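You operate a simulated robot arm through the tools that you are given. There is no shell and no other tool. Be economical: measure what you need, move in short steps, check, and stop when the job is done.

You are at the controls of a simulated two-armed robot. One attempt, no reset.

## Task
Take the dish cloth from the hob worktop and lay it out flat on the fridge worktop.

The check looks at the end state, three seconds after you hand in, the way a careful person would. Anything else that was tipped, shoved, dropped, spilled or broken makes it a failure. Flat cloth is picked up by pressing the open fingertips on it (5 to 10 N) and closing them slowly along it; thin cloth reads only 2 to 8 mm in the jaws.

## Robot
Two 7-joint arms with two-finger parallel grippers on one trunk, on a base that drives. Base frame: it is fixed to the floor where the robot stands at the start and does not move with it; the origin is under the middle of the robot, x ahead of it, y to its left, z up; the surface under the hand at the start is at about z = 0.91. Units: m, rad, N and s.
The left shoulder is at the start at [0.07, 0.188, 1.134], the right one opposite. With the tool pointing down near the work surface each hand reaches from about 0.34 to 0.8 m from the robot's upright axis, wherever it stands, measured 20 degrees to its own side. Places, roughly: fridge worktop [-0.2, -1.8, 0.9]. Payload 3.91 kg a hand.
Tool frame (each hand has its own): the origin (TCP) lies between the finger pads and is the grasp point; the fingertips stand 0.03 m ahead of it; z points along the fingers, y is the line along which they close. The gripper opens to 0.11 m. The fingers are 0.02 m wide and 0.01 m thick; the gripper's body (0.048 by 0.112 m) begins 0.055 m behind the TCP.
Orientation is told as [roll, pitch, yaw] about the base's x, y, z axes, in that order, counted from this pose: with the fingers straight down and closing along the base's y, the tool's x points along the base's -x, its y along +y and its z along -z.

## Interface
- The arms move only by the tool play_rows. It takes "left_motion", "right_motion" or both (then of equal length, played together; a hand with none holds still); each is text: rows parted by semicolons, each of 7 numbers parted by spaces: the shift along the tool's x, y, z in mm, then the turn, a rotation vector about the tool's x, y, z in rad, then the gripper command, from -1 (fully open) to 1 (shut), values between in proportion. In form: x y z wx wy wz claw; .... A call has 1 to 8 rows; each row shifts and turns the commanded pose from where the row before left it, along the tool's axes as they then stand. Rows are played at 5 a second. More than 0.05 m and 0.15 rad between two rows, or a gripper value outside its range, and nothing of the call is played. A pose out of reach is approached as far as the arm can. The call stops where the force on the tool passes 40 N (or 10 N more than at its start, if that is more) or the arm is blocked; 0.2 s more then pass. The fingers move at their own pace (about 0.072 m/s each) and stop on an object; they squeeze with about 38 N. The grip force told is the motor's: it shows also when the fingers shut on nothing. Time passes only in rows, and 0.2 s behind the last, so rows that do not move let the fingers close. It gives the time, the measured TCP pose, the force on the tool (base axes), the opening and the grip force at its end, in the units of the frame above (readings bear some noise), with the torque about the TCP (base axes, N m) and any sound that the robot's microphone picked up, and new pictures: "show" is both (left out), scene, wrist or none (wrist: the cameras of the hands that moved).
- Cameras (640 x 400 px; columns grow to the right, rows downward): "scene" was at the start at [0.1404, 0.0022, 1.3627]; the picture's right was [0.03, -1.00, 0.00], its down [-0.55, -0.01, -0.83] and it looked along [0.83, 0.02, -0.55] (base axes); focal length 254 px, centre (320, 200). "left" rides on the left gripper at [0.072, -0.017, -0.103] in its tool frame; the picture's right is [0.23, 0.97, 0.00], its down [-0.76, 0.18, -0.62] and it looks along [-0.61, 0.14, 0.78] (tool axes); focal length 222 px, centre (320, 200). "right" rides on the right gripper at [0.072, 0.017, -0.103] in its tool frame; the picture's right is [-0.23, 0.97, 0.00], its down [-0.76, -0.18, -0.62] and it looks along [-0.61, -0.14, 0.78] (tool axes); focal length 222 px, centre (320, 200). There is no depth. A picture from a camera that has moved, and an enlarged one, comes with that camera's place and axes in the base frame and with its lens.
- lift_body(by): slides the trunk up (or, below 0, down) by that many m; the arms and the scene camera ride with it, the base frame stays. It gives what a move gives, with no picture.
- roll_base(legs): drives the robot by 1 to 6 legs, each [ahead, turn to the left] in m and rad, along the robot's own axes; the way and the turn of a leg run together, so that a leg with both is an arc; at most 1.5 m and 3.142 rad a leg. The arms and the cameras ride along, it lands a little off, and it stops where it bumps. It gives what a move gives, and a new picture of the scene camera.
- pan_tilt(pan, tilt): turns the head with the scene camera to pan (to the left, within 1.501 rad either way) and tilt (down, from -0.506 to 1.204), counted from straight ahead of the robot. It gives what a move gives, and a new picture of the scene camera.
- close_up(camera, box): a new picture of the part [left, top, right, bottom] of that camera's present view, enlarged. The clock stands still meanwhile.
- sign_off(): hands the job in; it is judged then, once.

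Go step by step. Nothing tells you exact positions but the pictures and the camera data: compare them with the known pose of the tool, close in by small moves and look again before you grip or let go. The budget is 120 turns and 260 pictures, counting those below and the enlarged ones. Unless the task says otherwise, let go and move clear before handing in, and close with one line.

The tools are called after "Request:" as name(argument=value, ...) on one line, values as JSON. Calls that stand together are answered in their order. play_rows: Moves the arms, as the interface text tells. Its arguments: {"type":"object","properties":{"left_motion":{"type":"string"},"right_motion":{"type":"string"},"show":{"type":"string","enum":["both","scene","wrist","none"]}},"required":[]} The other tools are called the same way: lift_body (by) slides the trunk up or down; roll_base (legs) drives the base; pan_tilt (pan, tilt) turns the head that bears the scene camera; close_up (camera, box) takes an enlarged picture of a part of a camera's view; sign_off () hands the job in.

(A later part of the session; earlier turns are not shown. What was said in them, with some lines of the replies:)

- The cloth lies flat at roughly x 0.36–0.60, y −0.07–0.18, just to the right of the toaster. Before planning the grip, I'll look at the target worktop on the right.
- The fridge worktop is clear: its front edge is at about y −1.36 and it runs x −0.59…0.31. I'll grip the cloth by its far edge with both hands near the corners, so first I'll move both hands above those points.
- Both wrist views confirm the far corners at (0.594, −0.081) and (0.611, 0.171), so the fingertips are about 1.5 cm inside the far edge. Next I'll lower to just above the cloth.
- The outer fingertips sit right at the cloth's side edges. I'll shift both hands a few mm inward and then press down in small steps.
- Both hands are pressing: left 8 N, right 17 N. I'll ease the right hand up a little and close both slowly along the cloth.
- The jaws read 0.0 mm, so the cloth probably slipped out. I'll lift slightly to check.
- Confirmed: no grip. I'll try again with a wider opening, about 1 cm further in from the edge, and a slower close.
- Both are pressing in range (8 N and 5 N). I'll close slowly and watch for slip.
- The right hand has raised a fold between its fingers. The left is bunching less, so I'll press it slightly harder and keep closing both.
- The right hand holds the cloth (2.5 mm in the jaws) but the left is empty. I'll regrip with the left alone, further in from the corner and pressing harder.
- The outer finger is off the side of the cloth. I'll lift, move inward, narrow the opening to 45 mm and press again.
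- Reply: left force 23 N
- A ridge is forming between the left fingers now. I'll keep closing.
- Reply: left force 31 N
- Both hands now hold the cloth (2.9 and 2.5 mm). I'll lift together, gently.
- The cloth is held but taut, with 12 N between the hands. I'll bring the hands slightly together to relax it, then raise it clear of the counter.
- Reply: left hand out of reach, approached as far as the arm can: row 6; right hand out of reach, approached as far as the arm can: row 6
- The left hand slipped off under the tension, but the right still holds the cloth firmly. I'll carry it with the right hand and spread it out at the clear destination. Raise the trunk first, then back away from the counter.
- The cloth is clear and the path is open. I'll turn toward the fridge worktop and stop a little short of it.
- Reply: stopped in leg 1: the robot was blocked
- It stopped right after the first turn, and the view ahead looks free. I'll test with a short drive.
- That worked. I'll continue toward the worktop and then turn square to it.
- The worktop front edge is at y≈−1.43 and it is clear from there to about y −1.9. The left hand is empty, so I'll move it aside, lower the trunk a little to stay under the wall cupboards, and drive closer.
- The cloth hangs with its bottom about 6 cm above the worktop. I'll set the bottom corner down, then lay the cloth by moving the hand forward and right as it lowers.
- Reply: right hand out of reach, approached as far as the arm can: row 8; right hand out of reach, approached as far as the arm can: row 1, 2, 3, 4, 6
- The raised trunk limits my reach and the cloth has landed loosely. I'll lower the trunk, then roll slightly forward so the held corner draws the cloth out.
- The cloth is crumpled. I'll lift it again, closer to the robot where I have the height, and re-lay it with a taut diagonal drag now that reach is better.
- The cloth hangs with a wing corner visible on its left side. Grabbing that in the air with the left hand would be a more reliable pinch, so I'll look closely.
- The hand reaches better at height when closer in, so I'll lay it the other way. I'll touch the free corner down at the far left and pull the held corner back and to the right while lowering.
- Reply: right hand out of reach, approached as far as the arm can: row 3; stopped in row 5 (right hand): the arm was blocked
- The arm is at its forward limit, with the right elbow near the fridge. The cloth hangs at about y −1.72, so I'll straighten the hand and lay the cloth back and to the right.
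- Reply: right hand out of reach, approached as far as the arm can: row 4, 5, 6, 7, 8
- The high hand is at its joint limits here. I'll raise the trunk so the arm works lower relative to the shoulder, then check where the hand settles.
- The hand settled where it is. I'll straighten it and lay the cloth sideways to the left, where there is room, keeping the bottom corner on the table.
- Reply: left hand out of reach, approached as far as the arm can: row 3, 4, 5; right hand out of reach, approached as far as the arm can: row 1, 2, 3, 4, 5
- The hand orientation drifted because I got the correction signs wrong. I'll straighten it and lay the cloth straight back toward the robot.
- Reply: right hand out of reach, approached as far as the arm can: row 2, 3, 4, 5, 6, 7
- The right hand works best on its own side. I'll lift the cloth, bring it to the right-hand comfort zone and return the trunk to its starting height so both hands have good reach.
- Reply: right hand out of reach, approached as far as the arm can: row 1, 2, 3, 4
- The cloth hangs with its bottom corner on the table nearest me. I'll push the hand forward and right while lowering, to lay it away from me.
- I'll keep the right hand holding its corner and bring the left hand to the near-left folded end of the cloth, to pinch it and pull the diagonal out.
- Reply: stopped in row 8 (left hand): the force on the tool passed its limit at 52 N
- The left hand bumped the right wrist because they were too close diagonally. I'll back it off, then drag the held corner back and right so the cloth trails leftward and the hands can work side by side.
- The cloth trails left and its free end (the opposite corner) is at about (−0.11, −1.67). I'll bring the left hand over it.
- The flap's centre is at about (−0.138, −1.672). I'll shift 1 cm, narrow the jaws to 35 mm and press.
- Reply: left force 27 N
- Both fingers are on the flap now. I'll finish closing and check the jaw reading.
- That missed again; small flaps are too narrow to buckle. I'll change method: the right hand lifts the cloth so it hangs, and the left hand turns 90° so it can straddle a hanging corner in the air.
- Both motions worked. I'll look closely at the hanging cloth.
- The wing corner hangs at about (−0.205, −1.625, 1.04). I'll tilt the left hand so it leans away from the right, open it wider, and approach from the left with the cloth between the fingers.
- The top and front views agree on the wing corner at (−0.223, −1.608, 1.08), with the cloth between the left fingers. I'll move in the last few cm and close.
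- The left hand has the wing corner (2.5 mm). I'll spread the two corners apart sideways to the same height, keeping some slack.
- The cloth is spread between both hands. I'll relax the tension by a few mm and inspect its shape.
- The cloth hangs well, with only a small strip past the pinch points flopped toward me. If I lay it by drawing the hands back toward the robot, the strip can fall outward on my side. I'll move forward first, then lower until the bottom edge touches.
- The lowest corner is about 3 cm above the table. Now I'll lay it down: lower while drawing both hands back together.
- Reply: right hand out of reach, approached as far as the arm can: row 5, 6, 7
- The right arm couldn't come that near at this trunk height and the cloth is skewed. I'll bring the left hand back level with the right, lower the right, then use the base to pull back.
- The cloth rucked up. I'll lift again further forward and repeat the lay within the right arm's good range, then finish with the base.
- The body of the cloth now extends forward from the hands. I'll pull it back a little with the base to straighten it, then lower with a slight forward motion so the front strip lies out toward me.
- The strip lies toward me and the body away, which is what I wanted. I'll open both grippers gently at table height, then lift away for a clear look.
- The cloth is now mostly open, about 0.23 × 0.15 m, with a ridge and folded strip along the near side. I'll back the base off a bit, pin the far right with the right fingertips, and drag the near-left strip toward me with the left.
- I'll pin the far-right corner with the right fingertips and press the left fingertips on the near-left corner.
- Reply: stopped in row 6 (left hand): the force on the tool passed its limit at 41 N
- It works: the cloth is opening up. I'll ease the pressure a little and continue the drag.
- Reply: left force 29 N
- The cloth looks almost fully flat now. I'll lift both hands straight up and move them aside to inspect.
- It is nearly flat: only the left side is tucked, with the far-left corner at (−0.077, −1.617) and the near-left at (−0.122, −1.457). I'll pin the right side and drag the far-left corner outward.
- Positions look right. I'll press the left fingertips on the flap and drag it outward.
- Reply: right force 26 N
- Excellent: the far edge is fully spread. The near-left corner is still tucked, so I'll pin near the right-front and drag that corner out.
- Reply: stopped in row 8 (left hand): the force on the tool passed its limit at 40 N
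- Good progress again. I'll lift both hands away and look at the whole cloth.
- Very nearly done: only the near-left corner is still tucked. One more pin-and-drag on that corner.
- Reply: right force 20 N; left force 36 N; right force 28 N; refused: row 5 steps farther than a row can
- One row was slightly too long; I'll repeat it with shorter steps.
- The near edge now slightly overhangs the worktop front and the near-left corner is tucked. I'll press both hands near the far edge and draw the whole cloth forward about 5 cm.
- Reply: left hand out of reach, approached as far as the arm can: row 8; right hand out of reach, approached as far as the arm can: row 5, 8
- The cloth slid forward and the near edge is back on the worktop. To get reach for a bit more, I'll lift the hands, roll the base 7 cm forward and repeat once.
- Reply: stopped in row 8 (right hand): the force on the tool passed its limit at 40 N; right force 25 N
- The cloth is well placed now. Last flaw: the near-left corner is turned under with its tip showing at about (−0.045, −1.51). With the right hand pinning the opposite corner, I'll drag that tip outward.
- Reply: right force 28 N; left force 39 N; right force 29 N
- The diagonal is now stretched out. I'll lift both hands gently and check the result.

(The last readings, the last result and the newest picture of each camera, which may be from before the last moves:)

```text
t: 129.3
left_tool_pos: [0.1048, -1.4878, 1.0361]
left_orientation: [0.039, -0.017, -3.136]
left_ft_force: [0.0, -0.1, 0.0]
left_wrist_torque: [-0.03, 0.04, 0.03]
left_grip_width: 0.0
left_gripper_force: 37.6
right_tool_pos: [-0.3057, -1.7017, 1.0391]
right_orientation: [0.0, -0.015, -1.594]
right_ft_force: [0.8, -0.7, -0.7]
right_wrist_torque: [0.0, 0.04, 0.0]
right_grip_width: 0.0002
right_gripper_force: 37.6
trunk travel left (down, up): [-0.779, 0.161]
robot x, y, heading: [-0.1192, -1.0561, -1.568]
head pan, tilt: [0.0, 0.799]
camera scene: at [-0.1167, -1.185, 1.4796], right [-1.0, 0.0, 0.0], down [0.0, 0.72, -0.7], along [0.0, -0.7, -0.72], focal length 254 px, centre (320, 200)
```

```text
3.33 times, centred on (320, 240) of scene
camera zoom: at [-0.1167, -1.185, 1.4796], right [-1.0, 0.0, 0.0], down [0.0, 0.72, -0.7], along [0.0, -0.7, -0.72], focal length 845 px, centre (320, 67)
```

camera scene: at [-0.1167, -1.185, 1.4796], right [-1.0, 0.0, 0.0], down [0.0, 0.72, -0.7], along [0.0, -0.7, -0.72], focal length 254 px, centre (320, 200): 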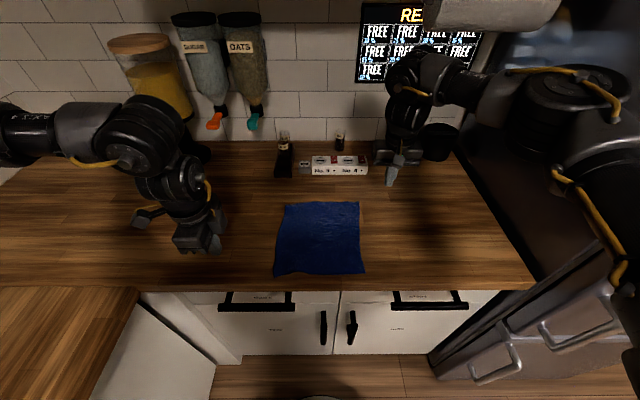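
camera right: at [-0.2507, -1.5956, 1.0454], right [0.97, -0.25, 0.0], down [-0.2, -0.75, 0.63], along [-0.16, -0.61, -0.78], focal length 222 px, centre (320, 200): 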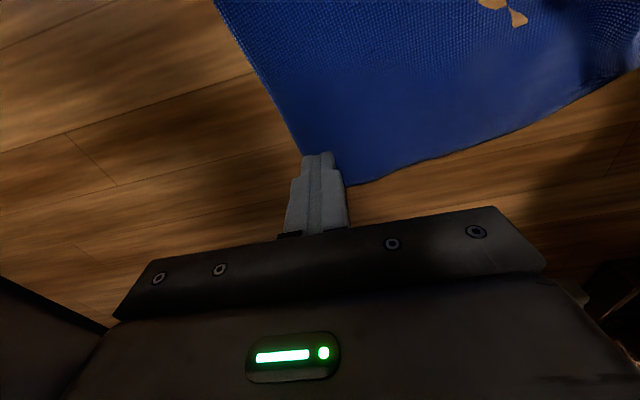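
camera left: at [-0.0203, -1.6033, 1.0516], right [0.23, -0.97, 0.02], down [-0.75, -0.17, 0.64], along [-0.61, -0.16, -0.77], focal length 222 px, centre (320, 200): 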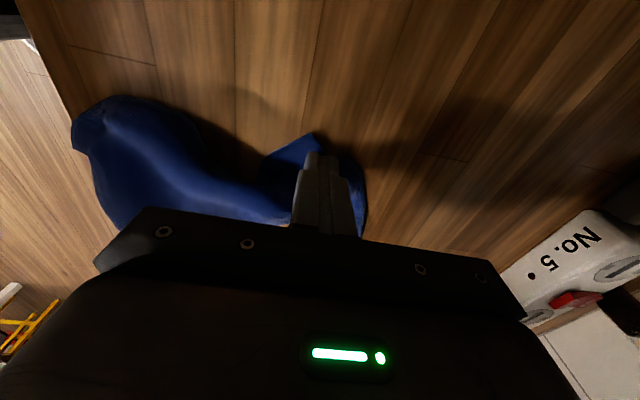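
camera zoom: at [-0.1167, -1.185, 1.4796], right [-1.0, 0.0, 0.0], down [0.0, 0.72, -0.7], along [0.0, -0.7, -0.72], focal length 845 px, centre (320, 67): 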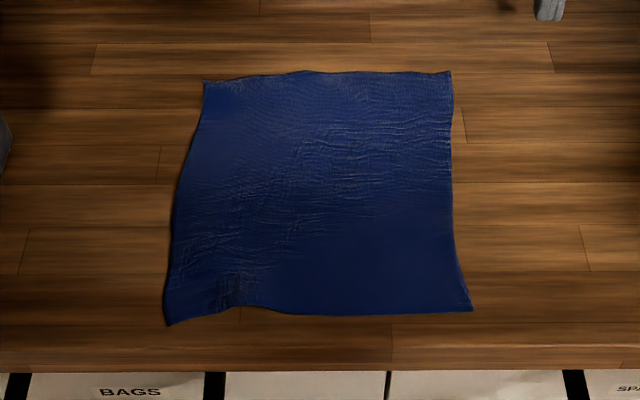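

The cloth lies flat with all four corners out and fully on the fridge worktop. I'll back away with the hands clear, take a final look, and hand in.

Request:
roll_base(legs=[[-0.25, 0]])

Request:
close_up(camera="scene", box=[160, 60, 520, 300])

```text
t: 131.1
left_tool_pos: [0.104, -1.2387, 1.0364]
left_orientation: [0.039, -0.014, -3.137]
left_ft_force: [0.0, -0.3, -0.5]
left_wrist_torque: [0.01, 0.01, 0.0]
left_grip_width: 0.0001
left_gripper_force: 37.6
right_tool_pos: [-0.3054, -1.4543, 1.0382]
right_orientation: [0.001, -0.015, -1.593]
right_ft_force: [-0.2, 0.0, -0.6]
right_wrist_torque: [0.02, 0.01, -0.03]
right_grip_width: 0.0
right_gripper_force: 37.5
trunk travel left (down, up): [-0.779, 0.161]
robot x, y, heading: [-0.1195, -0.8064, -1.571]
head pan, tilt: [0.0, 0.799]
camera scene: at [-0.119, -0.9367, 1.4794], right [-1.0, 0.0, 0.0], down [0.0, 0.72, -0.7], along [0.0, -0.7, -0.72], focal length 254 px, centre (320, 200)
```

scene: 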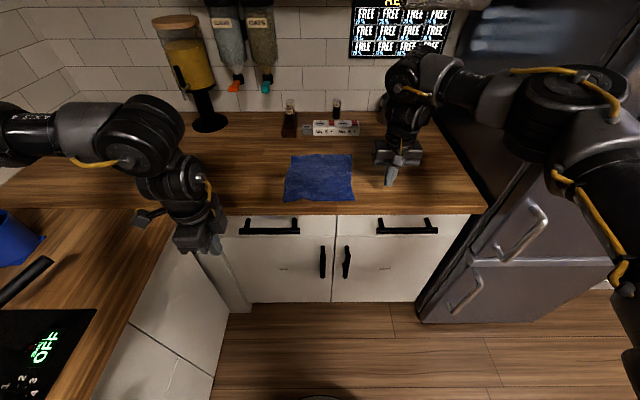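

```text
1.67 times, centred on (340, 180) of scene
camera zoom: at [-0.119, -0.9367, 1.4794], right [-1.0, 0.0, 0.0], down [0.0, 0.72, -0.7], along [0.0, -0.7, -0.72], focal length 423 px, centre (287, 233)
```

zoom: 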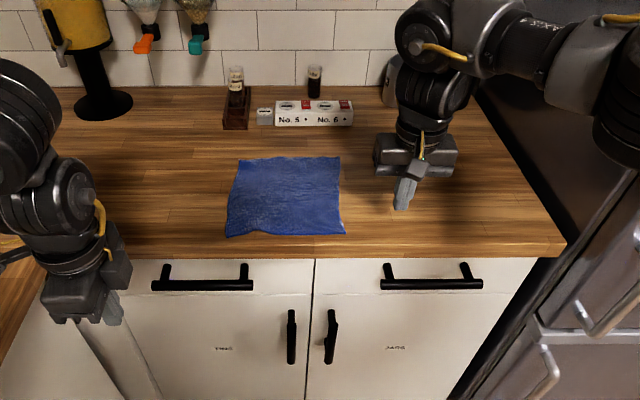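

The cloth is flat on the fridge worktop, the hands are clear, and nothing else in view looks moved. Handing in.

Request:
sign_off()

```text
The job is handed in.
```

The dish cloth is on the fridge worktop, laid out flat with all four corners spread; both hands are clear, and nothing else visible there looked moved in the last picture.
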